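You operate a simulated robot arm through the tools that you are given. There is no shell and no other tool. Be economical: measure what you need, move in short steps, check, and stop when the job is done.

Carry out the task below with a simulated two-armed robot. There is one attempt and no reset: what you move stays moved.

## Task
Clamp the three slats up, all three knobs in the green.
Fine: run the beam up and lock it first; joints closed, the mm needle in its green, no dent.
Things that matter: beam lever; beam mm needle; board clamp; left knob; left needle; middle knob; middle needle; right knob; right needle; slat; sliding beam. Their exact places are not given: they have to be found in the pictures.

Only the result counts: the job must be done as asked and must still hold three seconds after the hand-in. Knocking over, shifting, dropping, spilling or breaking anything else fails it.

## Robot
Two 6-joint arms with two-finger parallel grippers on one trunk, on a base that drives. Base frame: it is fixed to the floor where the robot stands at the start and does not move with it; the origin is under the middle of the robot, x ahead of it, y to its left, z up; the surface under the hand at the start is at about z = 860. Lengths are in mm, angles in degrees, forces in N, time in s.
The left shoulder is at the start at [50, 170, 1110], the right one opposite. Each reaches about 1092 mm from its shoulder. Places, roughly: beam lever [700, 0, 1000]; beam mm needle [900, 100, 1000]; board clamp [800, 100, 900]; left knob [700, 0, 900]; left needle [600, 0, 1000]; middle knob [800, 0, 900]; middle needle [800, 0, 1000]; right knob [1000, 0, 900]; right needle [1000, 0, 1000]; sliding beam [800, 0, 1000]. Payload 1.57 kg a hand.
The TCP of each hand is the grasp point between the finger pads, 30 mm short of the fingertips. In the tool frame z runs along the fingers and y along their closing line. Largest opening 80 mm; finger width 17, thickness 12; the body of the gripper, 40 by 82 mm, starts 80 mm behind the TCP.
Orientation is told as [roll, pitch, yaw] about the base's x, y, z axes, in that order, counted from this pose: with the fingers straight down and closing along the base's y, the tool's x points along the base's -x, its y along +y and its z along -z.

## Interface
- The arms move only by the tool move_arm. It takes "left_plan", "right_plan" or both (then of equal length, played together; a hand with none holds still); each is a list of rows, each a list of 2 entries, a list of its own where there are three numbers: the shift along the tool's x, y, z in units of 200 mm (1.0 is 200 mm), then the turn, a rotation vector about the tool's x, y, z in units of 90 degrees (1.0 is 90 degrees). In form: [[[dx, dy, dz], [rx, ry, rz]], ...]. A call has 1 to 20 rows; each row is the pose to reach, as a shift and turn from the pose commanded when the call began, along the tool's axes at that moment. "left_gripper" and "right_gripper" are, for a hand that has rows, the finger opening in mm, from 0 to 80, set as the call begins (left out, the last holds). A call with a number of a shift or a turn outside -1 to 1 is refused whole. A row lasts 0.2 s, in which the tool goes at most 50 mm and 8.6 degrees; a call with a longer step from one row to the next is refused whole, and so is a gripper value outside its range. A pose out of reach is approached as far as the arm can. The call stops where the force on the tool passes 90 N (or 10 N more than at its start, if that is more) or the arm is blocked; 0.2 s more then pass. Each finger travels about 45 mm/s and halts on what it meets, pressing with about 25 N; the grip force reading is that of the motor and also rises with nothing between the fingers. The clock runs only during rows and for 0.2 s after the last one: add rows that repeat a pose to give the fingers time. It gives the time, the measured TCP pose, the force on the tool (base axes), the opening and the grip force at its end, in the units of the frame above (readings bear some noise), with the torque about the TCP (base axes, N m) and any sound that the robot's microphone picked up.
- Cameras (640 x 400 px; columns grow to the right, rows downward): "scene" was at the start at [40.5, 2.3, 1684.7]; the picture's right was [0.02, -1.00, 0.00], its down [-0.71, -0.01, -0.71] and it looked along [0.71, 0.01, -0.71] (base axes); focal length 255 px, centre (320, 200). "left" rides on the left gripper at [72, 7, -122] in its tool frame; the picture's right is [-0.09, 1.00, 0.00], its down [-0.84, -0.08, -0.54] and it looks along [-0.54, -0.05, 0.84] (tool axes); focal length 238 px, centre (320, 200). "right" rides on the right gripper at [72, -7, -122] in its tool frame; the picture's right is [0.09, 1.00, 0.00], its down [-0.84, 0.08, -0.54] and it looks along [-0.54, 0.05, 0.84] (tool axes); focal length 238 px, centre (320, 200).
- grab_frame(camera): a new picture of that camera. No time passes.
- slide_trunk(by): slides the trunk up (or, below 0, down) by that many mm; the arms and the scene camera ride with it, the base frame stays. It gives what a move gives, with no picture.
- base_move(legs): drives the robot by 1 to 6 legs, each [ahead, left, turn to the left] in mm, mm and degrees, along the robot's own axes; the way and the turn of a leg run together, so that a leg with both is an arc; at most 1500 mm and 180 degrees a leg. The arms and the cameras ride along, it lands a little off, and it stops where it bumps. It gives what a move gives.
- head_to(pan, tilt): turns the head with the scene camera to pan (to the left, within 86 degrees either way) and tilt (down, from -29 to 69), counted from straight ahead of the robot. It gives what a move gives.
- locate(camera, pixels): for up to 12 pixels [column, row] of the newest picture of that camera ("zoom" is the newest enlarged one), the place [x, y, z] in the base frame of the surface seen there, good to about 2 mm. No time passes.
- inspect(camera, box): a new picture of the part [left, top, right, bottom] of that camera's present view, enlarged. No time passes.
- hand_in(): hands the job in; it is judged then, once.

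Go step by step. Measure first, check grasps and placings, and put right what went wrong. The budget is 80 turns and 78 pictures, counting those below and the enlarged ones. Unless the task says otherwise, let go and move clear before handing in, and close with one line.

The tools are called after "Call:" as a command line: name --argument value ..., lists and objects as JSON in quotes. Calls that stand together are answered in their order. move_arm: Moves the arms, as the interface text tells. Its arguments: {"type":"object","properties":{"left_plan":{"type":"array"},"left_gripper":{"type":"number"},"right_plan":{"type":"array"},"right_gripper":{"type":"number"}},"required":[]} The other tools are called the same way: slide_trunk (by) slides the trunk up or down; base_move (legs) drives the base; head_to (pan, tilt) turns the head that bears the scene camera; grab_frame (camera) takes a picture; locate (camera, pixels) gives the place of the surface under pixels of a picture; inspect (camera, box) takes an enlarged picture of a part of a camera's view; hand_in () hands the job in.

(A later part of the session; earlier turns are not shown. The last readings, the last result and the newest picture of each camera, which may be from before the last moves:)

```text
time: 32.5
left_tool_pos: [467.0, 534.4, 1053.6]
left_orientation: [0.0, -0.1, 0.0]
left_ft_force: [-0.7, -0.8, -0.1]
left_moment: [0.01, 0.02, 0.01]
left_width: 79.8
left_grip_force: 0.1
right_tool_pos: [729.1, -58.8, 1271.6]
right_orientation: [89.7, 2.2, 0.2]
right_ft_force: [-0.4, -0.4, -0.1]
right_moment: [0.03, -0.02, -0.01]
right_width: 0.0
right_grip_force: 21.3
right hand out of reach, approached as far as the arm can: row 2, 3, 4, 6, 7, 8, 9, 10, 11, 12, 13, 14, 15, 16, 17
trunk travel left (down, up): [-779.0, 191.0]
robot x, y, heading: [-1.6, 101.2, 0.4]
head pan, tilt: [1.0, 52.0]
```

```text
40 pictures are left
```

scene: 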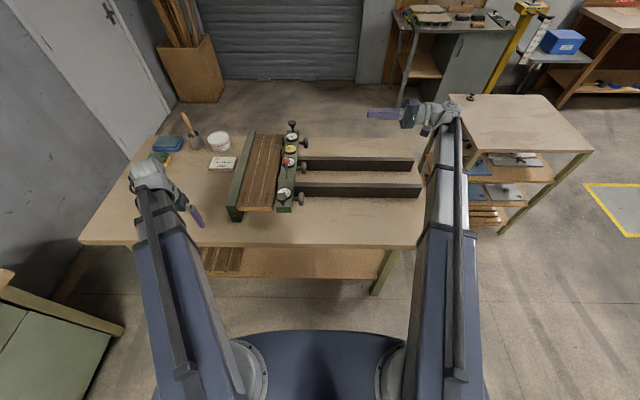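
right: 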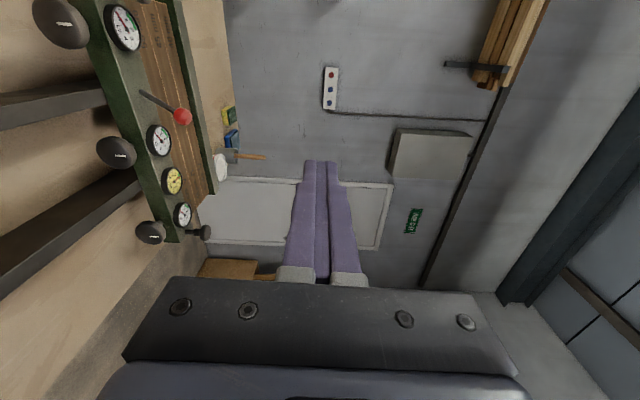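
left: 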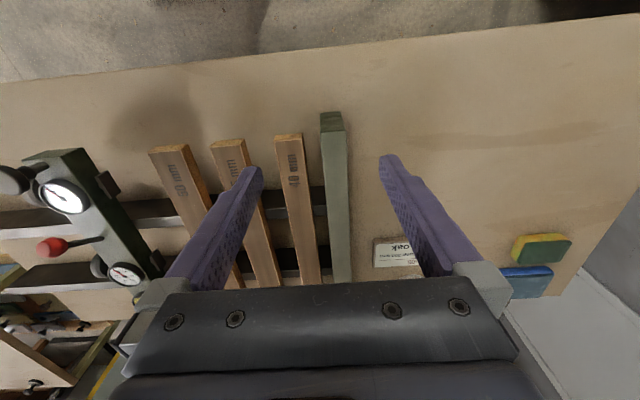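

Horizontal, the hand sits 217 mm higher, at the wrist's height. Before lowering, I'll measure how high the arm links sit so they clear the table and the rails.

Call:
locate --camera "scene" --pixels '[[430, 350], [430, 290], [430, 250], [440, 215], [445, 180], [447, 150], [461, 160], [437, 106], [461, 260], [400, 365], [380, 118], [425, 115]]'

Call:
locate --camera "scene" --pixels '[[350, 244], [410, 160], [410, 190], [330, 183], [500, 130], [303, 164], [308, 143], [301, 199], [288, 165], [285, 195], [291, 137], [300, 242]]'

```text
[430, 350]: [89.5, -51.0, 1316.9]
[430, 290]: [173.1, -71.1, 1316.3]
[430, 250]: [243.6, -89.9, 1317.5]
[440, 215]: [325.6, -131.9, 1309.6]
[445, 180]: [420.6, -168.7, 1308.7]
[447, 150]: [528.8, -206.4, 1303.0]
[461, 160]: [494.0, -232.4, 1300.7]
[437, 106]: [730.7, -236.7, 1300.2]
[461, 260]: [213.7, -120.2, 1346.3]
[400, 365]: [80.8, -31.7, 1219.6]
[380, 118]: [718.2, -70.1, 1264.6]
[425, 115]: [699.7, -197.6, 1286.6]
```

```text
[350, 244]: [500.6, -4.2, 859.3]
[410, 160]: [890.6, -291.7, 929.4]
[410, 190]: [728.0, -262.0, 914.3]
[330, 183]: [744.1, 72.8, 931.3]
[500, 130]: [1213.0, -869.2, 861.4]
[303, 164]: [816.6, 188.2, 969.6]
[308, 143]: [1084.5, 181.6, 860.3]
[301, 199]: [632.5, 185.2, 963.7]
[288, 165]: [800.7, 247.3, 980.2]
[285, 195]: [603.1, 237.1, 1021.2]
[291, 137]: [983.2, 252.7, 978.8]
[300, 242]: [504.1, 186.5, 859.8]
```

The links ride at wrist height (±45 mm), and the rails top out at z≈930. So I'll use the hand pointing +y but tilted 20° down, closing along x, which keeps the forearm above the rails. I'll turn the left hand horizontal at the same time so it clears the table.

Call:
move_arm --right_plan '[[[0, 0, 0], [0.0145, -0.0145, 0.08]], [[0, 0, 0], [0.029, -0.029, 0.161]], [[0, 0, 0], [0.0435, -0.0435, 0.241]], [[0, 0, 0], [0.058, -0.058, 0.322]], [[0, 0, 0], [0.0725, -0.0725, 0.402]], [[0, 0, 0], [0.087, -0.087, 0.4825]], [[0, 0, 0], [0.1015, -0.1015, 0.563]], [[0, 0, 0], [0.116, -0.116, 0.643]], [[0, 0, 0], [0.1305, -0.1305, 0.724]], [[0, 0, 0], [0.145, -0.145, 0.804]], [[0, 0, 0], [0.1595, -0.1595, 0.885]], [[0, 0, 0], [0.174, -0.174, 0.965]], [[0, 0, 0], [0.174, -0.174, 0.965]]]' --left_plan '[[[0, 0, 0], [-0.083, 0, 0]], [[0, 0, 0], [-0.167, 0, 0]], [[0, 0, 0], [-0.25, 0, 0]], [[0, 0, 0], [-0.333, 0, 0]], [[0, 0, 0], [-0.417, 0, 0]], [[0, 0, 0], [-0.5, 0, 0]], [[0, 0, 0], [-0.583, 0, 0]], [[0, 0, 0], [-0.667, 0, 0]], [[0, 0, 0], [-0.75, 0, 0]], [[0, 0, 0], [-0.833, 0, 0]], [[0, 0, 0], [-0.917, 0, 0]], [[0, 0, 0], [-1, 0, 0]], [[0, 0, 0], [-1, 0, 0]]]' --right_gripper 80

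Call:
grab_frame --camera "right"

Call:
grab_frame --camera "scene"

```text
time: 35.4
left_tool_pos: [464.8, 535.3, 1274.4]
left_orientation: [90.0, 0.0, 0.0]
left_ft_force: [0.5, -0.6, -0.3]
left_moment: [-0.02, 0.03, 0.0]
left_width: 80.0
left_grip_force: 0.0
left hand out of reach, approached as far as the arm can: row 2, 3, 4, 5, 6, 7, 8, 9, 10, 11, 12, 13
right_tool_pos: [729.5, -53.0, 1196.2]
right_orientation: [-0.6, 69.6, -90.0]
right_ft_force: [-0.8, 0.7, -0.1]
right_moment: [0.01, -0.01, 0.0]
right_width: 80.0
right_grip_force: 0.1
right hand out of reach, approached as far as the arm can: row 1, 2, 3, 4, 5, 6, 7, 8, 9, 10, 11, 12, 13
trunk travel left (down, up): [-779.0, 191.0]
robot x, y, heading: [-1.6, 101.9, 0.1]
head pan, tilt: [1.0, 52.0]
```

```text
39 pictures are left
```

right: 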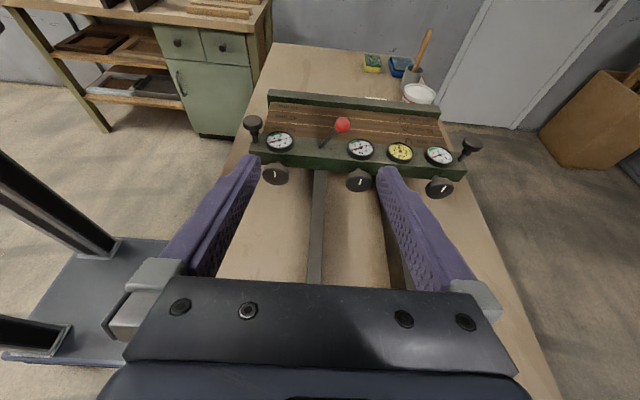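

```text
38 pictures are left
```

scene: 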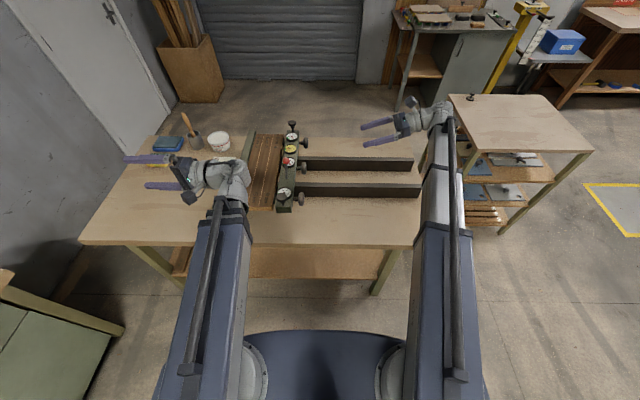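

The right camera now faces the knobs and shows their white marks. I'll shift to x≈640 in front of the left knob and lower the trunk.

Call:
move_arm --right_plan '[[[0, -0.15, 0], [0, 0, 0]], [[0, -0.3, 0], [0, 0, 0]], [[0, -0.45, 0], [0, 0, 0]]]'

Call:
slide_trunk --by -200

Call:
grab_frame --camera "right"

Call:
inspect --camera "right" --box '[240, 100, 480, 220]'

```text
time: 36.1
left_tool_pos: [464.1, 535.6, 1273.4]
left_orientation: [89.9, 0.1, 0.0]
left_ft_force: [-0.1, -0.3, 0.6]
left_moment: [-0.01, 0.02, -0.02]
left_width: 79.9
left_grip_force: 0.0
right_tool_pos: [637.1, -53.6, 1196.7]
right_orientation: [-0.4, 69.6, -89.7]
right_ft_force: [0.8, -1.3, 0.2]
right_moment: [0.0, -0.01, 0.02]
right_width: 79.9
right_grip_force: 0.2
trunk travel left (down, up): [-779.0, 191.0]
robot x, y, heading: [2.5, 101.1, -0.2]
head pan, tilt: [1.0, 52.0]
```

```text
time: 38.3
left_tool_pos: [464.7, 535.3, 1074.5]
left_orientation: [89.9, 0.0, 0.0]
left_ft_force: [-0.4, -0.7, 0.4]
left_moment: [0.01, 0.01, -0.01]
left_width: 80.1
left_grip_force: 0.0
right_tool_pos: [639.0, -54.2, 996.2]
right_orientation: [-0.3, 69.6, -89.7]
right_ft_force: [0.7, 0.3, -1.1]
right_moment: [0.01, -0.01, 0.02]
right_width: 79.7
right_grip_force: 0.1
trunk travel left (down, up): [-579.0, 391.0]
robot x, y, heading: [-3.7, 103.6, -0.0]
head pan, tilt: [1.0, 52.0]
```

```text
37 pictures are left
```

right: 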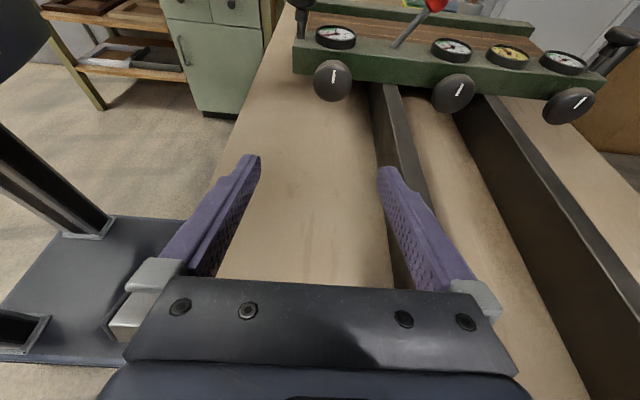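

```text
2.67 times, centred on (360, 160) of right
```

zoom: 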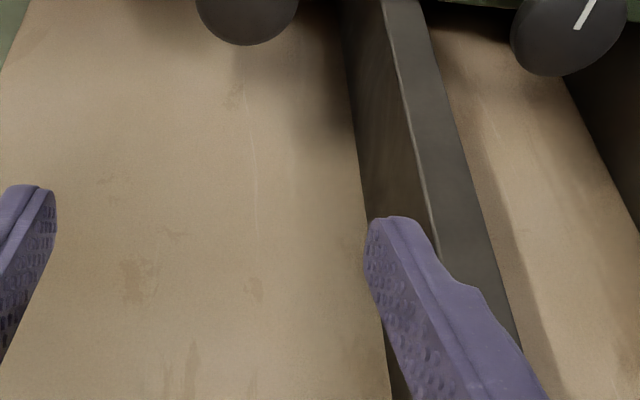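

The knobs are clearly visible with their marks, the left one at (332,80). I'll locate the knob faces and the rail edges.

Call:
locate --camera "right" --pixels '[[332, 80], [316, 80], [350, 80], [332, 62], [332, 97], [453, 92], [572, 104], [397, 110], [488, 110], [345, 130], [420, 65], [385, 115]]'

Call:
inspect --camera "right" --box '[280, 0, 640, 140]'

```text
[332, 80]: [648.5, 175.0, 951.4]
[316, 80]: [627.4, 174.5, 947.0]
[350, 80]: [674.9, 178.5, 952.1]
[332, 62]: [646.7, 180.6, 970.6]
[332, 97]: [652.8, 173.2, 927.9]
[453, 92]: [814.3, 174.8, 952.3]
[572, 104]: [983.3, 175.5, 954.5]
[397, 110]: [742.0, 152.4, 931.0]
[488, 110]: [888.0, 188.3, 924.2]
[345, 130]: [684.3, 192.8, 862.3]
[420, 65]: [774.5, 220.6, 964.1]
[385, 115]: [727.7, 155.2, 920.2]
```

```text
1.78 times, centred on (460, 70) of right
```

zoom: 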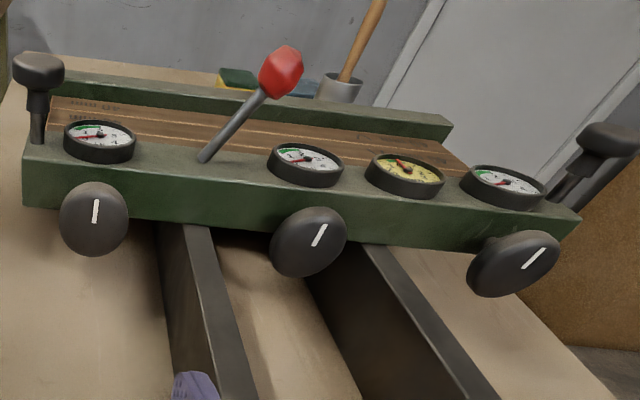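

Knob centres: left ≈(650,184,949), middle ≈(814,·,949), right ≈(983,·,949), radius ≈24. I'll lower to knob height and approach.

Call:
slide_trunk --by -47

Call:
move_arm --right_plan '[[[0.065, 0.02, 0.175], [0, 0, 0]], [[0.131, 0.055, 0.351], [0, 0, 0]], [[0.196, 0.055, 0.527], [0, 0, 0]], [[0.262, 0.055, 0.703], [0, 0, 0]], [[0.262, 0.055, 0.703], [0, 0, 0]]]'

Call:
grab_frame --camera "right"

```text
time: 39.2
left_tool_pos: [464.3, 534.8, 1026.3]
left_orientation: [89.9, 0.0, 0.0]
left_ft_force: [-0.4, -1.0, 0.2]
left_moment: [0.04, 0.02, 0.0]
left_width: 80.2
left_grip_force: 0.1
right_tool_pos: [637.2, -54.1, 949.7]
right_orientation: [-0.3, 69.6, -89.7]
right_ft_force: [-0.9, -0.2, 0.4]
right_moment: [0.02, 0.04, 0.0]
right_width: 80.3
right_grip_force: 0.0
trunk travel left (down, up): [-532.0, 438.0]
robot x, y, heading: [-3.7, 98.9, -0.0]
head pan, tilt: [1.0, 52.0]
```

```text
time: 40.4
left_tool_pos: [464.1, 535.0, 1026.3]
left_orientation: [89.8, 0.0, 0.0]
left_ft_force: [-0.4, 0.5, 0.4]
left_moment: [0.03, -0.01, 0.03]
left_width: 79.9
left_grip_force: 0.0
right_tool_pos: [647.6, 95.8, 950.4]
right_orientation: [-0.5, 69.5, -89.8]
right_ft_force: [0.2, 0.4, 0.6]
right_moment: [0.03, 0.02, 0.0]
right_width: 80.3
right_grip_force: 0.1
trunk travel left (down, up): [-532.0, 438.0]
robot x, y, heading: [-1.0, 97.5, 0.0]
head pan, tilt: [1.0, 52.0]
```

```text
34 pictures are left
```

right: 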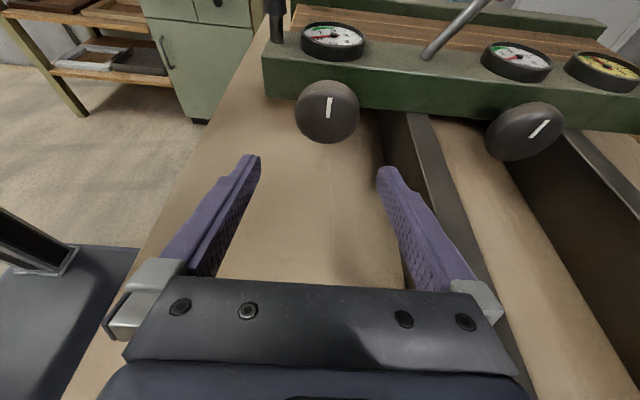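

Knob is centred between the fingers. I'll pre-turn the hand 45° counter-clockwise, advance over the left knob and close.

Call:
move_arm --right_plan '[[[0, 0, 0], [0, 0, -0.09]], [[0, 0, 0], [0, 0, -0.18]], [[0, 0, 0], [0, 0, -0.27]], [[0, 0, 0], [0, 0, -0.36]], [[0, 0, 0], [0, 0, -0.45]], [[0, 0, 0], [0, 0, -0.5]], [[0.05, 0.01, 0.135], [0, 0, -0.5]], [[0.1, 0.01, 0.27], [0, 0, -0.5]], [[0.154, 0.01, 0.412], [0, 0, -0.5]]]'

Call:
grab_frame --camera "right"

```text
time: 42.4
left_tool_pos: [464.1, 533.2, 1026.9]
left_orientation: [90.1, -0.1, -0.1]
left_ft_force: [-0.3, 0.1, -0.4]
left_moment: [0.0, 0.03, 0.02]
left_width: 80.0
left_grip_force: 0.1
right_tool_pos: [647.8, 178.7, 949.3]
right_orientation: [62.4, 41.6, -18.7]
right_ft_force: [-1.5, -16.7, 4.2]
right_moment: [0.46, -0.25, -0.49]
right_width: 78.3
right_grip_force: 0.0
trunk travel left (down, up): [-532.0, 438.0]
robot x, y, heading: [0.7, 97.2, -0.3]
head pan, tilt: [1.0, 52.0]
```

```text
33 pictures are left
```

right: 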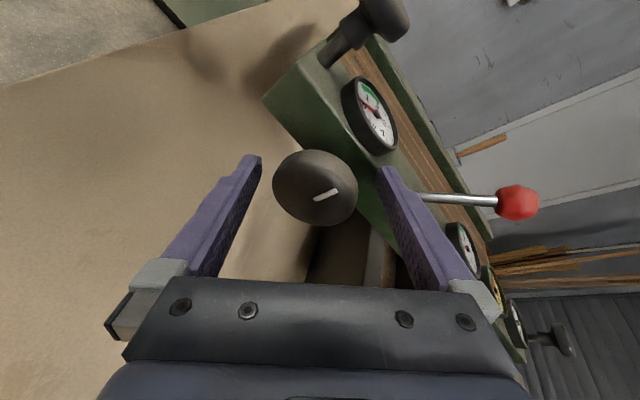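

There's about 17 N against the beam face, so a fingertip is touching. I'll back off 10 mm, then close on the knob.

Call:
move_arm --right_plan '[[[0, 0, -0.05], [0, 0, 0]], [[0, 0, -0.05], [0, 0, 0]]]'

Call:
move_arm --right_plan '[[[0, 0, 0], [0, 0, 0]], [[0, 0, 0], [0, 0, 0]], [[0, 0, 0], [0, 0, 0]], [[0, 0, 0], [0, 0, 0]]]' --right_gripper 30

Call:
inspect --camera "right" --box '[180, 20, 560, 290]'

```text
time: 43.0
left_tool_pos: [464.1, 536.4, 1026.3]
left_orientation: [89.9, 0.0, 0.0]
left_ft_force: [0.5, -0.4, -1.0]
left_moment: [0.02, 0.02, 0.0]
left_width: 80.0
left_grip_force: 0.0
right_tool_pos: [648.0, 175.3, 950.2]
right_orientation: [62.4, 41.8, -18.6]
right_ft_force: [0.4, 0.7, -0.1]
right_moment: [0.01, -0.01, 0.02]
right_width: 79.8
right_grip_force: 0.0
right hand out of reach, approached as far as the arm can: row 1, 2
trunk travel left (down, up): [-532.0, 438.0]
robot x, y, heading: [-1.1, 102.5, 0.1]
head pan, tilt: [1.0, 52.0]
```

```text
time: 44.0
left_tool_pos: [464.8, 535.0, 1026.7]
left_orientation: [89.9, -0.1, 0.1]
left_ft_force: [0.1, 0.1, 0.4]
left_moment: [0.0, 0.01, -0.03]
left_width: 80.2
left_grip_force: 0.0
right_tool_pos: [647.5, 175.0, 950.1]
right_orientation: [62.3, 41.7, -18.5]
right_ft_force: [-5.3, -0.5, -9.4]
right_moment: [-0.11, 0.09, 0.19]
right_width: 53.4
right_grip_force: 35.4
trunk travel left (down, up): [-532.0, 438.0]
robot x, y, heading: [2.5, 96.0, -0.1]
head pan, tilt: [1.0, 52.0]
```

```text
1.48 times, centred on (370, 155) of right
```

zoom: 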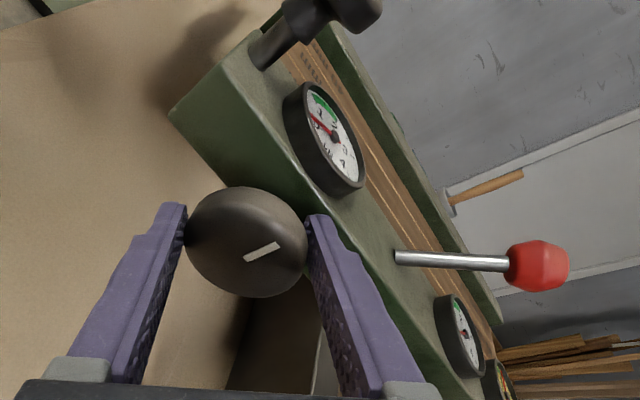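

Knob is gripped at 53 mm. I'll turn 25° clockwise as a test and read the left gauge.

Call:
move_arm --right_plan '[[[0, 0, 0], [0, 0, 0.08]], [[0, 0, 0], [0, 0, 0.16]], [[0, 0, 0], [0, 0, 0.24]], [[0, 0, 0], [0, 0, 0.28]]]'

Call:
inspect --camera "right" --box '[180, 20, 560, 290]'

```text
time: 45.0
left_tool_pos: [464.0, 535.4, 1028.3]
left_orientation: [89.9, 0.0, 0.0]
left_ft_force: [-0.3, -0.7, -1.0]
left_moment: [0.0, 0.02, 0.0]
left_width: 80.2
left_grip_force: 0.1
right_tool_pos: [648.9, 174.1, 951.1]
right_orientation: [42.3, 62.1, -43.6]
right_ft_force: [-1.4, -2.6, 4.6]
right_moment: [0.66, -0.02, 0.69]
right_width: 53.6
right_grip_force: 45.2
trunk travel left (down, up): [-532.0, 438.0]
robot x, y, heading: [-3.0, 104.3, 0.1]
head pan, tilt: [1.0, 52.0]
```

```text
1.48 times, centred on (370, 155) of right
```

zoom: 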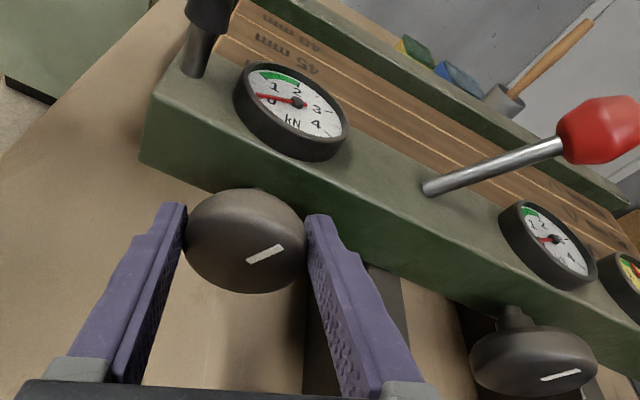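

The knob turns with the hand and the gauge is about 0 to slightly up. I'll continue another 63°.

Call:
move_arm --right_plan '[[[0, 0, 0], [0, 0, 0.09]], [[0, 0, 0], [0, 0, 0.18]], [[0, 0, 0], [0, 0, 0.27]], [[0, 0, 0], [0, 0, 0.36]], [[0, 0, 0], [0, 0, 0.45]], [[0, 0, 0], [0, 0, 0.54]], [[0, 0, 0], [0, 0, 0.63]], [[0, 0, 0], [0, 0, 0.7]]]'

Call:
inspect --camera "right" --box '[100, 0, 580, 290]'

```text
time: 46.8
left_tool_pos: [465.9, 535.1, 1024.8]
left_orientation: [89.8, 0.1, 0.1]
left_ft_force: [1.1, 0.0, 0.4]
left_moment: [-0.01, -0.01, -0.02]
left_width: 79.8
left_grip_force: 0.1
right_tool_pos: [651.9, 174.0, 949.3]
right_orientation: [-61.4, 42.8, -159.0]
right_ft_force: [19.1, 0.2, -9.7]
right_moment: [-0.85, -0.13, 0.73]
right_width: 53.8
right_grip_force: 44.9
trunk travel left (down, up): [-532.0, 438.0]
robot x, y, heading: [-1.6, 101.8, -0.3]
head pan, tilt: [1.0, 52.0]
```

```text
1.33 times, centred on (340, 145) of right
```

zoom: 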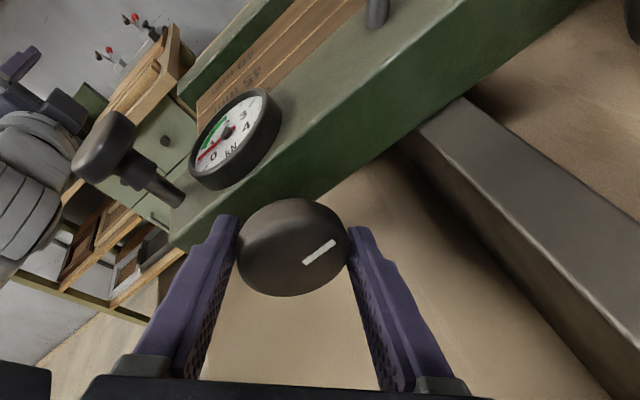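

Needle appears slightly up, so I'll zoom on it.

Call:
inspect --camera "right" --box '[235, 55, 325, 150]'

```text
4.21 times, centred on (280, 102) of right
```

zoom: 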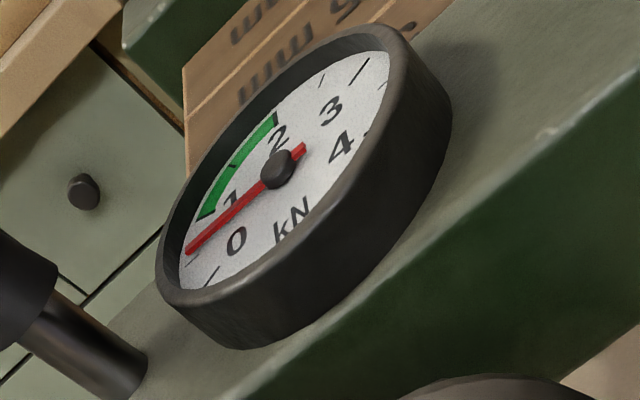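

The left gauge reads about 0.6 with green at 1.1–2, so clockwise tightens. I'll regrip (open, turn back 88°, close) and turn again by about 50°.

Call:
move_arm --right_plan '[[[0, 0, 0], [0, 0, 0]], [[0, 0, 0], [0, 0, 0]], [[0, 0, 0], [0, 0, 0]], [[0, 0, 0], [0, 0, -0.09]], [[0, 0, 0], [0, 0, -0.18]], [[0, 0, 0], [0, 0, -0.27]], [[0, 0, 0], [0, 0, -0.36]], [[0, 0, 0], [0, 0, -0.45]], [[0, 0, 0], [0, 0, -0.54]], [[0, 0, 0], [0, 0, -0.63]], [[0, 0, 0], [0, 0, -0.72]], [[0, 0, 0], [0, 0, -0.81]], [[0, 0, 0], [0, 0, -0.9]], [[0, 0, 0], [0, 0, -0.98]]]' --right_gripper 80

Call:
move_arm --right_plan '[[[0, 0, 0], [0, 0, 0]], [[0, 0, 0], [0, 0, 0]], [[0, 0, 0], [0, 0, 0]], [[0, 0, 0], [0, 0, 0]], [[0, 0, 0], [0, 0, 0.09]], [[0, 0, 0], [0, 0, 0.18]], [[0, 0, 0], [0, 0, 0.27]], [[0, 0, 0], [0, 0, 0.36]], [[0, 0, 0], [0, 0, 0.45]], [[0, 0, 0], [0, 0, 0.54]], [[0, 0, 0], [0, 0, 0.57]]]' --right_gripper 30

Call:
inspect --camera "right" --box '[180, 20, 560, 290]'

```text
time: 49.8
left_tool_pos: [463.9, 535.2, 1025.5]
left_orientation: [90.0, -0.1, -0.1]
left_ft_force: [-0.8, -0.5, 0.4]
left_moment: [0.02, 0.0, 0.01]
left_width: 80.2
left_grip_force: 0.1
right_tool_pos: [649.4, 175.8, 949.3]
right_orientation: [62.2, 41.4, -18.5]
right_ft_force: [-0.4, 0.6, 0.4]
right_moment: [0.02, -0.03, 0.03]
right_width: 80.0
right_grip_force: 0.1
trunk travel left (down, up): [-532.0, 438.0]
robot x, y, heading: [-1.6, 101.6, -0.1]
head pan, tilt: [1.0, 52.0]
```

```text
time: 52.2
left_tool_pos: [463.8, 536.0, 1027.0]
left_orientation: [89.9, 0.0, 0.0]
left_ft_force: [1.0, 0.7, -0.9]
left_moment: [0.01, 0.02, -0.03]
left_width: 80.1
left_grip_force: 0.0
right_tool_pos: [649.7, 175.7, 951.2]
right_orientation: [-17.1, 68.8, -107.8]
right_ft_force: [11.2, 3.4, 14.1]
right_moment: [0.13, -0.11, 0.63]
right_width: 53.6
right_grip_force: 45.3
trunk travel left (down, up): [-532.0, 438.0]
robot x, y, heading: [0.4, 98.6, 0.0]
head pan, tilt: [1.0, 52.0]
```

```text
1.48 times, centred on (370, 155) of right
```

zoom: 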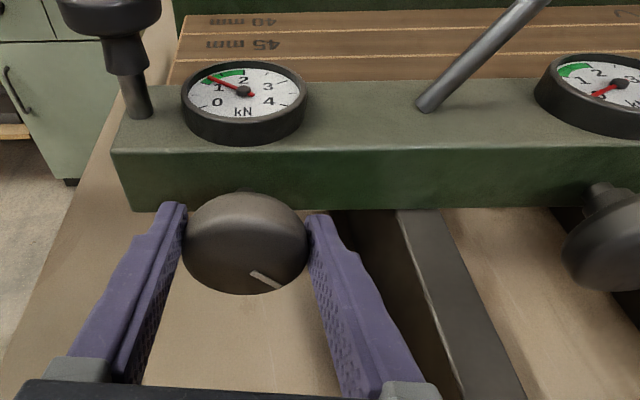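

Left reads about 1.15, at the start of the green, at roughly 0.011 kN per degree. I'll add about 27° to centre it.

Call:
move_arm --right_plan '[[[0, 0, 0], [0, 0, 0.09]], [[0, 0, 0], [0, 0, 0.18]], [[0, 0, 0], [0, 0, 0.27]], [[0, 0, 0], [0, 0, 0.3]]]'

Call:
inspect --camera "right" --box '[200, 20, 440, 170]'

```text
time: 53.2
left_tool_pos: [465.4, 536.0, 1026.0]
left_orientation: [89.9, 0.0, 0.0]
left_ft_force: [0.2, 0.2, -0.1]
left_moment: [0.0, -0.01, -0.01]
left_width: 80.0
left_grip_force: 0.1
right_tool_pos: [651.8, 174.5, 948.4]
right_orientation: [-55.9, 51.2, -151.6]
right_ft_force: [20.6, -2.3, -3.0]
right_moment: [-0.71, -0.15, 0.64]
right_width: 53.8
right_grip_force: 45.4
trunk travel left (down, up): [-532.0, 438.0]
robot x, y, heading: [1.7, 99.1, 0.1]
head pan, tilt: [1.0, 52.0]
```

```text
2.67 times, centred on (320, 95) of right
```

zoom: 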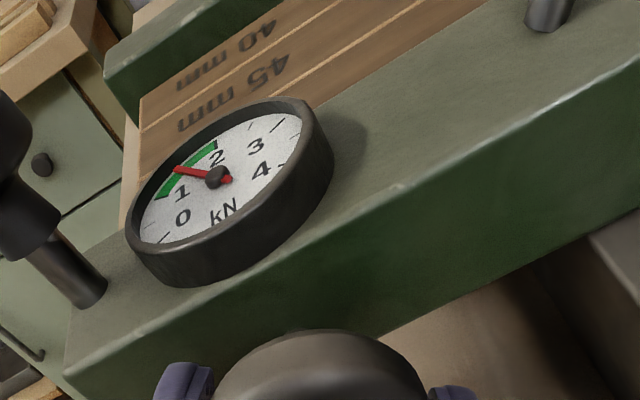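

Left is at about 1.4, mid-green. I'll release, retreat and move over to the middle knob.

Call:
move_arm --right_plan '[[[0, 0, 0], [0, 0, 0]], [[0, 0, 0], [0, 0, 0]], [[0, 0, 0], [0, 0, 0]], [[0, 0, -0.15], [0, 0, 0]], [[0, 0, -0.3], [0, 0, 0]], [[0, 0, -0.45], [0, 0, 0]], [[0, 0, -0.45], [0, 0, -0.09]], [[0, 0, -0.45], [0, 0, -0.18]], [[0, 0, -0.45], [0, 0, -0.27]], [[0, 0, -0.45], [0, 0, -0.37]]]' --right_gripper 80

Call:
move_arm --right_plan '[[[0, 0.2, 0], [0, 0, 0]], [[0, 0.4, 0], [0, 0, 0]], [[0, 0.6, 0], [0, 0, 0]], [[0, 0.82, 0], [0, 0, 0]], [[0, 0.82, 0], [0, 0, 0]]]'

Call:
grab_frame --camera "right"

```text
refused: row 10 steps farther than a row can; nothing moved
```

```text
time: 54.4
left_tool_pos: [465.7, 534.4, 1026.3]
left_orientation: [89.9, 0.0, 0.0]
left_ft_force: [-0.2, -0.8, 0.2]
left_moment: [0.0, 0.01, 0.03]
left_width: 80.0
left_grip_force: 0.1
right_tool_pos: [782.3, 145.7, 948.3]
right_orientation: [-55.9, 51.4, -151.6]
right_ft_force: [-0.4, 0.2, -0.9]
right_moment: [0.0, 0.02, 0.01]
right_width: 29.8
right_grip_force: 0.1
right hand out of reach, approached as far as the arm can: row 1, 2, 3, 4, 5
trunk travel left (down, up): [-532.0, 438.0]
robot x, y, heading: [-0.3, 97.1, 0.2]
head pan, tilt: [1.0, 52.0]
```

```text
26 pictures are left
```

right: 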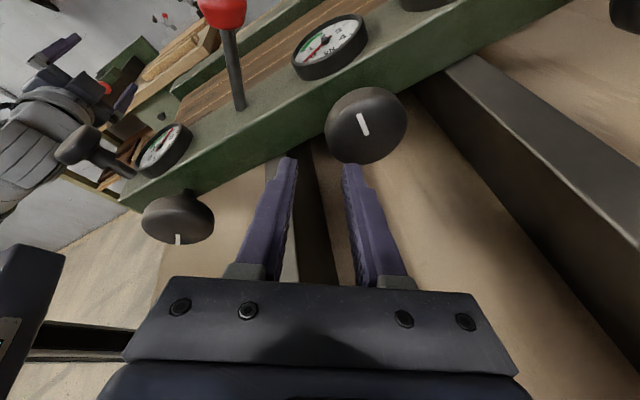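

My release call was refused and the follow-on move pulled the hand sideways off the knob, which was my mistake in chaining calls. I'll check the left gauge and the beam for changes.

Call:
inspect --camera "right" --box '[110, 90, 230, 250]'

Call:
inspect --camera "scene" --box '[230, 100, 330, 220]'

```text
2.50 times, centred on (170, 170) of right
```

zoom: 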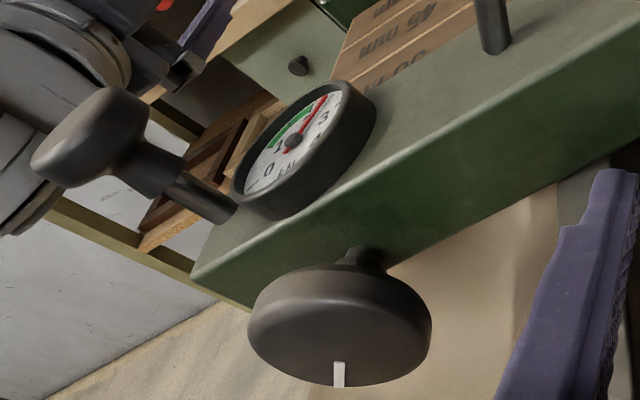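

```text
3.33 times, centred on (280, 160) of scene
```

zoom: 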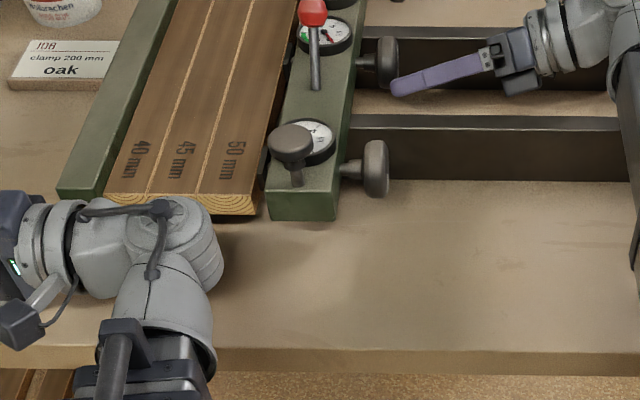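

The left gauge now reads about 2.4, past green, because the drag turned the knob. I'll retreat, square the hand up and go back to loosen it.

Call:
move_arm --right_plan '[[[-0.05, 0.033, -0.164], [0, 0, 0]], [[-0.1025, 0.0665, -0.328], [0, 0, 0]], [[-0.1025, 0.0665, -0.328], [0, 0, -0.09]], [[-0.1025, 0.0665, -0.328], [0, 0, -0.18]], [[-0.1025, 0.0665, -0.328], [0, 0, -0.27]], [[-0.1025, 0.0665, -0.328], [0, 0, -0.36]], [[-0.1025, 0.0665, -0.328], [0, 0, -0.37]]]' --right_gripper 80

```text
time: 56.0
left_tool_pos: [464.1, 535.7, 1025.9]
left_orientation: [89.9, -0.1, 0.0]
left_ft_force: [0.3, 0.1, -0.7]
left_moment: [0.0, 0.02, 0.0]
left_width: 80.1
left_grip_force: 0.1
right_tool_pos: [782.9, 76.5, 950.8]
right_orientation: [0.0, 69.6, -89.4]
right_ft_force: [-0.4, 0.1, 0.0]
right_moment: [0.0, 0.0, 0.0]
right_width: 80.2
right_grip_force: 0.1
trunk travel left (down, up): [-532.0, 438.0]
robot x, y, heading: [-0.8, 101.1, -0.1]
head pan, tilt: [1.0, 52.0]
```

The hand is squared up at (783,77). I'll go back to the left knob, pre-turned +45°, and advance over it.

Call:
move_arm --right_plan '[[[0, -0.222, 0], [0, 0, 0.08]], [[0, -0.444, 0], [0, 0, 0.16]], [[0, -0.667, 0], [0, 0, 0.24]], [[0, -0.667, 0], [0, 0, 0.32]], [[0, -0.667, 0], [0, 0, 0.4]], [[0, -0.667, 0], [0, 0, 0.48]], [[0.057, -0.667, 0.152], [0, 0, 0.48]], [[0.114, -0.667, 0.304], [0, 0, 0.48]], [[0.17, -0.667, 0.456], [0, 0, 0.48]], [[0.17, -0.667, 0.456], [0, 0, 0.48]]]'

Call:
inspect --camera "right" --box '[100, 0, 580, 290]'

```text
time: 56.7
left_tool_pos: [465.9, 536.5, 1026.8]
left_orientation: [89.9, 0.0, 0.0]
left_ft_force: [-0.9, 0.7, 0.5]
left_moment: [0.01, 0.03, -0.03]
left_width: 80.0
left_grip_force: 0.0
right_tool_pos: [714.1, 77.1, 954.0]
right_orientation: [-32.7, 66.7, -127.3]
right_ft_force: [15.0, 5.3, -2.5]
right_moment: [-0.13, -0.26, 0.0]
right_width: 80.2
right_grip_force: 0.1
trunk travel left (down, up): [-532.0, 438.0]
robot x, y, heading: [-1.8, 104.0, 0.1]
head pan, tilt: [1.0, 52.0]
stopped in row 3 (right hand): the force on the tool passed its limit at 110 N (the readings are from after the stop); the commanded pose is now the measured one
```

```text
1.33 times, centred on (340, 145) of right
```

zoom: 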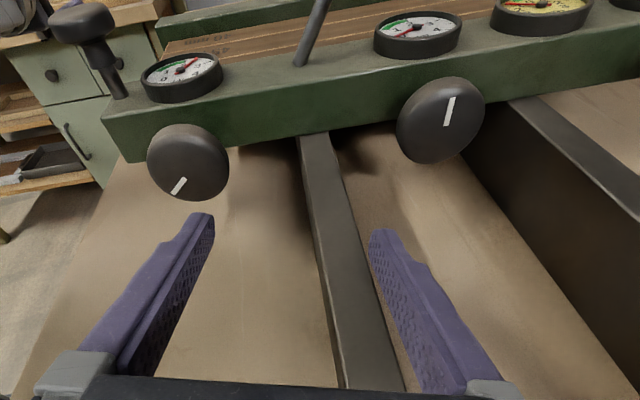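

The lower fingertip caught the near rail during the pre-turn. I'll back away, level the hand and raise the trunk before crossing the rail.

Call:
move_arm --right_plan '[[[0.018, 0.046, 0], [0, 0, 0]], [[0.018, 0.046, 0], [0, 0, -0.08]], [[0.018, 0.046, 0], [0, 0, -0.16]], [[0.018, 0.046, 0], [0, 0, -0.24]], [[0.018, 0.046, 0], [0, 0, -0.24]]]'

Call:
slide_trunk --by 40

```text
time: 57.9
left_tool_pos: [463.9, 536.4, 1026.1]
left_orientation: [89.9, 0.0, 0.2]
left_ft_force: [-0.2, -0.2, 0.4]
left_moment: [-0.02, 0.0, -0.02]
left_width: 80.1
left_grip_force: 0.1
right_tool_pos: [720.9, 75.6, 954.5]
right_orientation: [22.8, 69.0, -67.9]
right_ft_force: [0.0, 1.1, -0.1]
right_moment: [-0.01, 0.02, 0.0]
right_width: 79.8
right_grip_force: 0.0
trunk travel left (down, up): [-532.0, 438.0]
robot x, y, heading: [-2.6, 100.2, 0.2]
head pan, tilt: [1.0, 52.0]
```

```text
time: 58.7
left_tool_pos: [464.6, 535.8, 1066.3]
left_orientation: [89.9, -0.1, 0.1]
left_ft_force: [0.3, 0.2, -0.2]
left_moment: [-0.02, -0.01, 0.04]
left_width: 80.2
left_grip_force: 0.0
right_tool_pos: [720.8, 75.6, 994.0]
right_orientation: [22.5, 69.0, -68.1]
right_ft_force: [-0.7, 0.7, -0.7]
right_moment: [-0.01, -0.02, -0.02]
right_width: 80.1
right_grip_force: 0.1
trunk travel left (down, up): [-572.0, 398.0]
robot x, y, heading: [2.4, 108.2, -0.1]
head pan, tilt: [1.0, 52.0]
```

Hand is clear and raised at φ≈−8°. I'll cross over to the left knob's x and pre-turn to about +45°.

Call:
move_arm --right_plan '[[[0.026, -0.176, 0], [0, 0, 0]], [[0.052, -0.3526, 0], [0, 0, 0]], [[0.052, -0.3526, 0], [0, 0, 0.09]], [[0.052, -0.3526, 0], [0, 0, 0.18]], [[0.052, -0.3526, 0], [0, 0, 0.27]], [[0.052, -0.3526, 0], [0, 0, 0.36]], [[0.052, -0.3526, 0], [0, 0, 0.45]], [[0.052, -0.3526, 0], [0, 0, 0.54]], [[0.052, -0.3526, 0], [0, 0, 0.593]], [[0.052, -0.3526, 0], [0, 0, 0.593]]]'

Call:
slide_trunk --by -44

Call:
grab_frame --camera "right"

```text
time: 60.9
left_tool_pos: [464.2, 535.9, 1065.5]
left_orientation: [89.9, 0.0, 0.0]
left_ft_force: [-0.4, 0.2, 0.2]
left_moment: [0.02, -0.01, 0.01]
left_width: 80.1
left_grip_force: 0.0
right_tool_pos: [650.3, 78.4, 994.1]
right_orientation: [-63.7, 41.8, -163.9]
right_ft_force: [-0.8, -0.1, 0.0]
right_moment: [0.01, -0.04, 0.01]
right_width: 80.1
right_grip_force: 0.1
trunk travel left (down, up): [-572.0, 398.0]
robot x, y, heading: [2.8, 98.0, 0.1]
head pan, tilt: [1.0, 52.0]
```

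```text
time: 61.8
left_tool_pos: [465.7, 536.2, 1021.7]
left_orientation: [89.9, 0.0, 0.1]
left_ft_force: [-0.3, 0.7, 0.5]
left_moment: [0.02, 0.0, 0.03]
left_width: 80.0
left_grip_force: 0.0
right_tool_pos: [648.8, 77.0, 950.8]
right_orientation: [-63.8, 41.8, -163.9]
right_ft_force: [0.4, 0.0, -0.2]
right_moment: [-0.04, -0.03, -0.04]
right_width: 80.0
right_grip_force: 0.0
trunk travel left (down, up): [-528.0, 442.0]
robot x, y, heading: [-4.1, 101.8, 0.5]
head pan, tilt: [1.0, 52.0]
```

```text
22 pictures are left
```

right: 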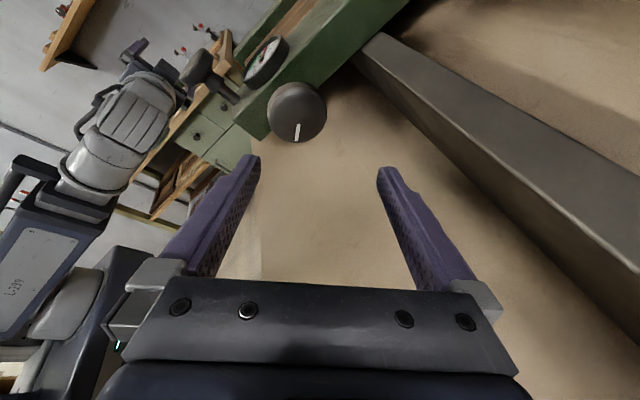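

The hand is aligned, with the knob at (297,112) as expected for a straight +y approach. I'll advance to the knob.

Call:
move_arm --right_plan '[[[0.039, -0.039, 0.148], [0, 0, 0]], [[0.078, -0.078, 0.296], [0, 0, 0]], [[0.1186, -0.1186, 0.45], [0, 0, 0]], [[0.1186, -0.1186, 0.45], [0, 0, 0]]]'

```text
time: 62.8
left_tool_pos: [464.0, 536.3, 1021.8]
left_orientation: [89.9, 0.1, 0.1]
left_ft_force: [0.9, 0.0, 0.1]
left_moment: [0.0, 0.0, 0.01]
left_width: 80.0
left_grip_force: 0.1
right_tool_pos: [651.5, 173.9, 950.4]
right_orientation: [-63.9, 41.9, -164.0]
right_ft_force: [0.7, 1.4, -0.2]
right_moment: [-0.01, -0.02, 0.0]
right_width: 80.2
right_grip_force: 0.1
trunk travel left (down, up): [-528.0, 442.0]
robot x, y, heading: [-1.8, 102.4, 0.1]
head pan, tilt: [1.0, 52.0]
```

No contact. I'll close and turn counter-clockwise 70°, then read the gauge.

Call:
move_arm --right_plan '[[[0, 0, 0], [0, 0, 0]], [[0, 0, 0], [0, 0, 0]], [[0, 0, 0], [0, 0, 0]], [[0, 0, 0], [0, 0, 0]], [[0, 0, 0], [0, 0, -0.09]], [[0, 0, 0], [0, 0, -0.18]], [[0, 0, 0], [0, 0, -0.27]], [[0, 0, 0], [0, 0, -0.36]], [[0, 0, 0], [0, 0, -0.45]], [[0, 0, 0], [0, 0, -0.54]], [[0, 0, 0], [0, 0, -0.63]], [[0, 0, 0], [0, 0, -0.72]], [[0, 0, 0], [0, 0, -0.78]]]' --right_gripper 30

Call:
inspect --camera "right" --box '[180, 20, 560, 290]'

```text
time: 65.6
left_tool_pos: [461.8, 537.8, 1023.2]
left_orientation: [89.7, -0.2, 0.1]
left_ft_force: [-0.3, -0.5, -0.3]
left_moment: [-0.01, -0.02, 0.0]
left_width: 79.7
left_grip_force: 0.0
right_tool_pos: [648.0, 174.7, 950.7]
right_orientation: [50.4, 58.5, -36.7]
right_ft_force: [-37.7, 12.9, -14.4]
right_moment: [-0.35, 0.32, -0.9]
right_width: 53.6
right_grip_force: 45.1
trunk travel left (down, up): [-528.0, 442.0]
robot x, y, heading: [0.5, 102.5, 0.2]
head pan, tilt: [1.0, 52.0]
```

```text
1.48 times, centred on (370, 155) of right
```

zoom: 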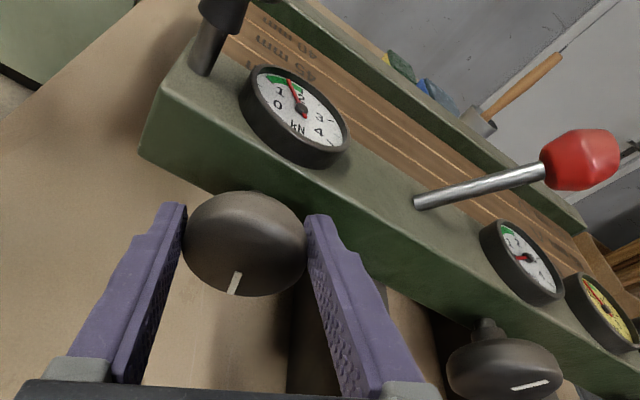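

Left now reads about 1.8–1.9. I'll loosen another 27° to centre it.

Call:
move_arm --right_plan '[[[0, 0, 0], [0, 0, -0.08]], [[0, 0, 0], [0, 0, -0.16]], [[0, 0, 0], [0, 0, -0.24]], [[0, 0, 0], [0, 0, -0.3]]]'

Call:
inspect --camera "right" --box '[220, 20, 600, 270]'

```text
time: 66.6
left_tool_pos: [464.7, 534.1, 1021.7]
left_orientation: [89.8, -0.1, 0.0]
left_ft_force: [-0.4, 0.1, 0.5]
left_moment: [0.01, 0.03, -0.02]
left_width: 80.2
left_grip_force: 0.1
right_tool_pos: [653.0, 171.6, 950.0]
right_orientation: [66.0, 35.3, -16.2]
right_ft_force: [-27.5, -5.8, -21.9]
right_moment: [-0.58, 0.19, 0.03]
right_width: 61.4
right_grip_force: 17.4
trunk travel left (down, up): [-528.0, 442.0]
robot x, y, heading: [-2.7, 104.4, -0.1]
head pan, tilt: [1.0, 52.0]
```

```text
1.60 times, centred on (410, 145) of right
```

zoom: 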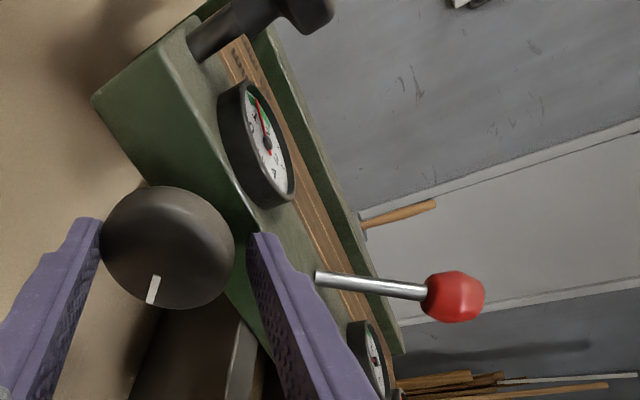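

The grip slid a little, but the left needle sits inside the green at about 1.6. I'll open and retreat straight back.

Call:
move_arm --right_plan '[[[0, 0, 0], [0, 0, 0]], [[0, 0, 0], [0, 0, 0]], [[0, 0, 0], [0, 0, 0]], [[-0.034, -0.044, -0.148], [0, 0, 0]], [[-0.068, -0.088, -0.296], [0, 0, 0]], [[-0.101, -0.1316, -0.445], [0, 0, 0]], [[-0.101, -0.1316, -0.445], [0, 0, 0.08]], [[-0.101, -0.1316, -0.445], [0, 0, 0.17]], [[-0.101, -0.1316, -0.445], [0, 0, 0.26]], [[-0.101, -0.1316, -0.445], [0, 0, 0.35]], [[-0.101, -0.1316, -0.445], [0, 0, 0.44]], [[-0.101, -0.1316, -0.445], [0, 0, 0.53]], [[-0.101, -0.1316, -0.445], [0, 0, 0.58]]]' --right_gripper 80

Call:
slide_trunk --by 44

Call:
inspect --camera "right" --box '[220, 0, 640, 200]'

```text
time: 69.4
left_tool_pos: [464.8, 536.7, 1022.6]
left_orientation: [89.9, 0.0, 0.0]
left_ft_force: [-0.1, -0.2, 0.4]
left_moment: [0.01, 0.05, -0.03]
left_width: 79.9
left_grip_force: 0.2
right_tool_pos: [649.0, 78.2, 949.7]
right_orientation: [-0.5, 70.8, -92.4]
right_ft_force: [1.3, 0.5, -0.4]
right_moment: [0.0, 0.01, 0.01]
right_width: 80.3
right_grip_force: 0.0
trunk travel left (down, up): [-528.0, 442.0]
robot x, y, heading: [-2.4, 103.3, -0.0]
head pan, tilt: [1.0, 52.0]
```

```text
time: 70.2
left_tool_pos: [463.8, 535.4, 1067.0]
left_orientation: [90.0, 0.0, 0.2]
left_ft_force: [0.5, 0.1, -0.2]
left_moment: [0.05, 0.0, 0.01]
left_width: 80.0
left_grip_force: 0.0
right_tool_pos: [650.4, 79.5, 994.3]
right_orientation: [-0.2, 70.6, -92.1]
right_ft_force: [-1.3, -0.2, 0.4]
right_moment: [0.01, -0.01, -0.02]
right_width: 79.9
right_grip_force: 0.1
trunk travel left (down, up): [-572.0, 398.0]
robot x, y, heading: [0.7, 99.4, -0.2]
head pan, tilt: [1.0, 52.0]
```

```text
1.52 times, centred on (430, 100) of right
```

zoom: 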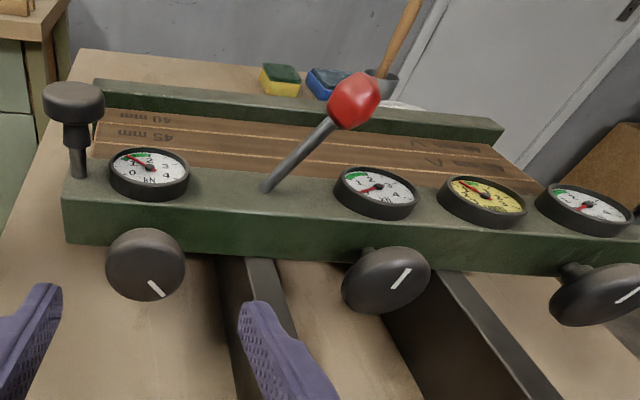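

Left reads about 1.3, in green. I'll move (raised) to the middle knob and pre-turn −45°.

Call:
move_arm --right_plan '[[[0, 0.21, 0], [0, 0, 0]], [[0, 0.42, 0], [0, 0, 0]], [[0, 0.63, 0], [0, 0, 0]], [[0, 0.835, 0], [0, 0, 0]], [[0, 0.835, 0], [0, 0, -0.09]], [[0, 0.835, 0], [0, 0, -0.18]], [[0, 0.835, 0], [0, 0, -0.27]], [[0, 0.835, 0], [0, 0, -0.36]], [[0, 0.835, 0], [0, 0, -0.45]], [[0, 0.835, 0], [0, 0, -0.5]], [[0, 0.835, 0], [0, 0, -0.5]]]'

Call:
slide_trunk --by -45

Call:
grab_frame --camera "right"

Call:
locate --camera "right" --pixels '[[347, 115]]'

```text
time: 72.6
left_tool_pos: [464.4, 536.2, 1067.6]
left_orientation: [89.9, 0.0, 0.1]
left_ft_force: [-0.3, 0.0, -0.1]
left_moment: [0.0, 0.01, 0.01]
left_width: 80.2
left_grip_force: 0.0
right_tool_pos: [817.3, 73.1, 994.9]
right_orientation: [63.7, 41.9, -20.3]
right_ft_force: [0.2, 0.3, -0.9]
right_moment: [0.0, 0.02, 0.01]
right_width: 80.0
right_grip_force: 0.1
trunk travel left (down, up): [-572.0, 398.0]
robot x, y, heading: [-0.6, 102.2, 0.2]
head pan, tilt: [1.0, 52.0]
```

```text
time: 73.5
left_tool_pos: [464.0, 536.3, 1020.8]
left_orientation: [90.0, 0.0, 0.1]
left_ft_force: [0.4, 0.0, -0.1]
left_moment: [0.01, 0.0, -0.03]
left_width: 80.0
left_grip_force: 0.0
right_tool_pos: [816.9, 72.2, 950.4]
right_orientation: [63.6, 41.8, -20.5]
right_ft_force: [0.2, -0.3, 0.5]
right_moment: [0.02, 0.0, 0.01]
right_width: 79.8
right_grip_force: 0.1
trunk travel left (down, up): [-527.0, 443.0]
robot x, y, heading: [-3.9, 100.8, -0.0]
head pan, tilt: [1.0, 52.0]
```

```text
18 pictures are left
```

right: 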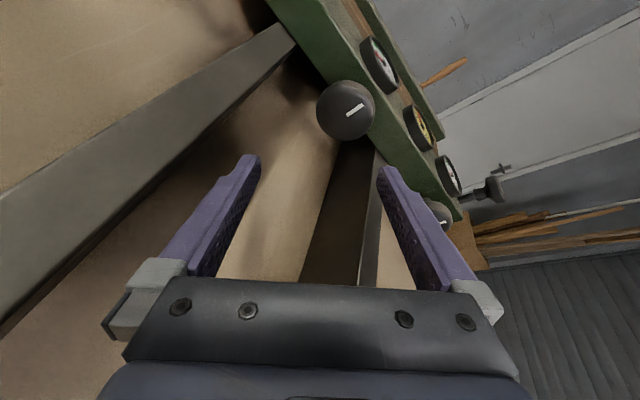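

```text
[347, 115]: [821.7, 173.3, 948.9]
```

Middle knob centre is at x≈820. I'll advance over it, then close.

Call:
move_arm --right_plan '[[[0.038, 0.042, 0.16], [0, 0, 0]], [[0.076, 0.084, 0.32], [0, 0, 0]], [[0.113, 0.127, 0.481], [0, 0, 0]], [[0.113, 0.127, 0.481], [0, 0, 0]]]'

Call:
move_arm --right_plan '[[[0, 0, 0], [0, 0, 0]], [[0, 0, 0], [0, 0, 0]], [[0, 0, 0], [0, 0, 0]], [[0, 0, 0], [0, 0, 0]]]' --right_gripper 30

```text
time: 74.5
left_tool_pos: [465.3, 536.1, 1020.7]
left_orientation: [89.9, 0.0, 0.1]
left_ft_force: [-0.6, -0.6, 0.6]
left_moment: [-0.03, 0.0, 0.0]
left_width: 79.7
left_grip_force: 0.0
right_tool_pos: [821.5, 175.6, 949.6]
right_orientation: [63.6, 41.9, -20.4]
right_ft_force: [0.3, 0.3, -0.1]
right_moment: [-0.01, 0.0, -0.01]
right_width: 80.2
right_grip_force: 0.0
trunk travel left (down, up): [-527.0, 443.0]
robot x, y, heading: [-0.4, 101.1, 0.2]
head pan, tilt: [1.0, 52.0]
```

```text
time: 75.5
left_tool_pos: [464.1, 535.7, 1021.1]
left_orientation: [90.0, 0.1, 0.0]
left_ft_force: [0.0, 0.0, 0.1]
left_moment: [0.02, 0.0, 0.0]
left_width: 80.1
left_grip_force: 0.0
right_tool_pos: [817.6, 175.2, 948.6]
right_orientation: [63.3, 41.8, -20.4]
right_ft_force: [-26.8, -5.1, -27.1]
right_moment: [0.12, 0.17, 0.11]
right_width: 53.4
right_grip_force: 35.7
trunk travel left (down, up): [-527.0, 443.0]
robot x, y, heading: [-2.9, 103.9, -0.0]
head pan, tilt: [1.0, 52.0]
```

Gripped at 53 mm, but with about 27 N of sideways load from a 4 mm offset. I'll lower the trunk 3 mm, shift −x 4 mm and then turn 88° clockwise.

Call:
slide_trunk --by -3

Call:
move_arm --right_plan '[[[0.0124, -0.0124, 0], [0, 0, 0]], [[0.0124, -0.0124, 0], [0, 0, 0.09]], [[0.0124, -0.0124, 0], [0, 0, 0.18]], [[0.0124, -0.0124, 0], [0, 0, 0.27]], [[0.0124, -0.0124, 0], [0, 0, 0.36]], [[0.0124, -0.0124, 0], [0, 0, 0.45]], [[0.0124, -0.0124, 0], [0, 0, 0.54]], [[0.0124, -0.0124, 0], [0, 0, 0.63]], [[0.0124, -0.0124, 0], [0, 0, 0.72]], [[0.0124, -0.0124, 0], [0, 0, 0.81]], [[0.0124, -0.0124, 0], [0, 0, 0.9]], [[0.0124, -0.0124, 0], [0, 0, 0.98]]]'

Call:
inspect --camera "right" --box '[100, 0, 580, 290]'

```text
time: 76.0
left_tool_pos: [462.1, 535.3, 1019.7]
left_orientation: [89.9, 0.0, -0.1]
left_ft_force: [1.3, -0.1, -0.9]
left_moment: [0.01, 0.02, -0.04]
left_width: 80.0
left_grip_force: 0.1
right_tool_pos: [818.5, 175.3, 947.0]
right_orientation: [63.7, 41.9, -20.1]
right_ft_force: [-26.5, -6.2, -8.9]
right_moment: [-0.48, 0.12, -0.38]
right_width: 53.6
right_grip_force: 44.6
trunk travel left (down, up): [-524.0, 446.0]
robot x, y, heading: [-1.1, 102.9, -0.0]
head pan, tilt: [1.0, 52.0]
```

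```text
time: 78.6
left_tool_pos: [464.8, 536.2, 1017.7]
left_orientation: [89.8, 0.0, -0.2]
left_ft_force: [-0.4, 0.1, 0.2]
left_moment: [-0.02, -0.01, 0.03]
left_width: 79.8
left_grip_force: 0.0
right_tool_pos: [817.9, 174.2, 945.2]
right_orientation: [-62.8, 43.3, -162.6]
right_ft_force: [8.6, 3.1, -2.6]
right_moment: [-0.9, 0.0, 0.81]
right_width: 53.4
right_grip_force: 44.8
trunk travel left (down, up): [-524.0, 446.0]
robot x, y, heading: [-0.7, 97.8, 0.1]
head pan, tilt: [1.0, 52.0]
```

```text
1.33 times, centred on (340, 145) of right
```

zoom: 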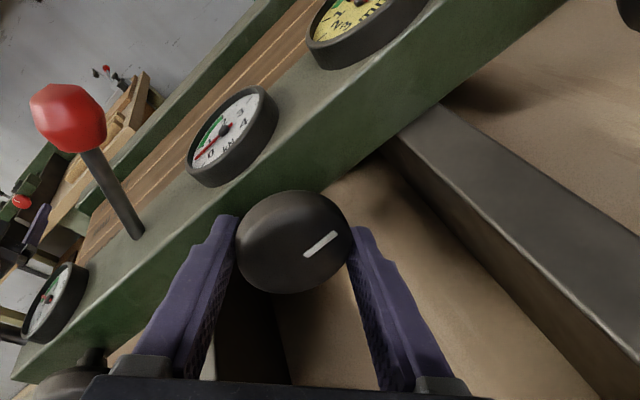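

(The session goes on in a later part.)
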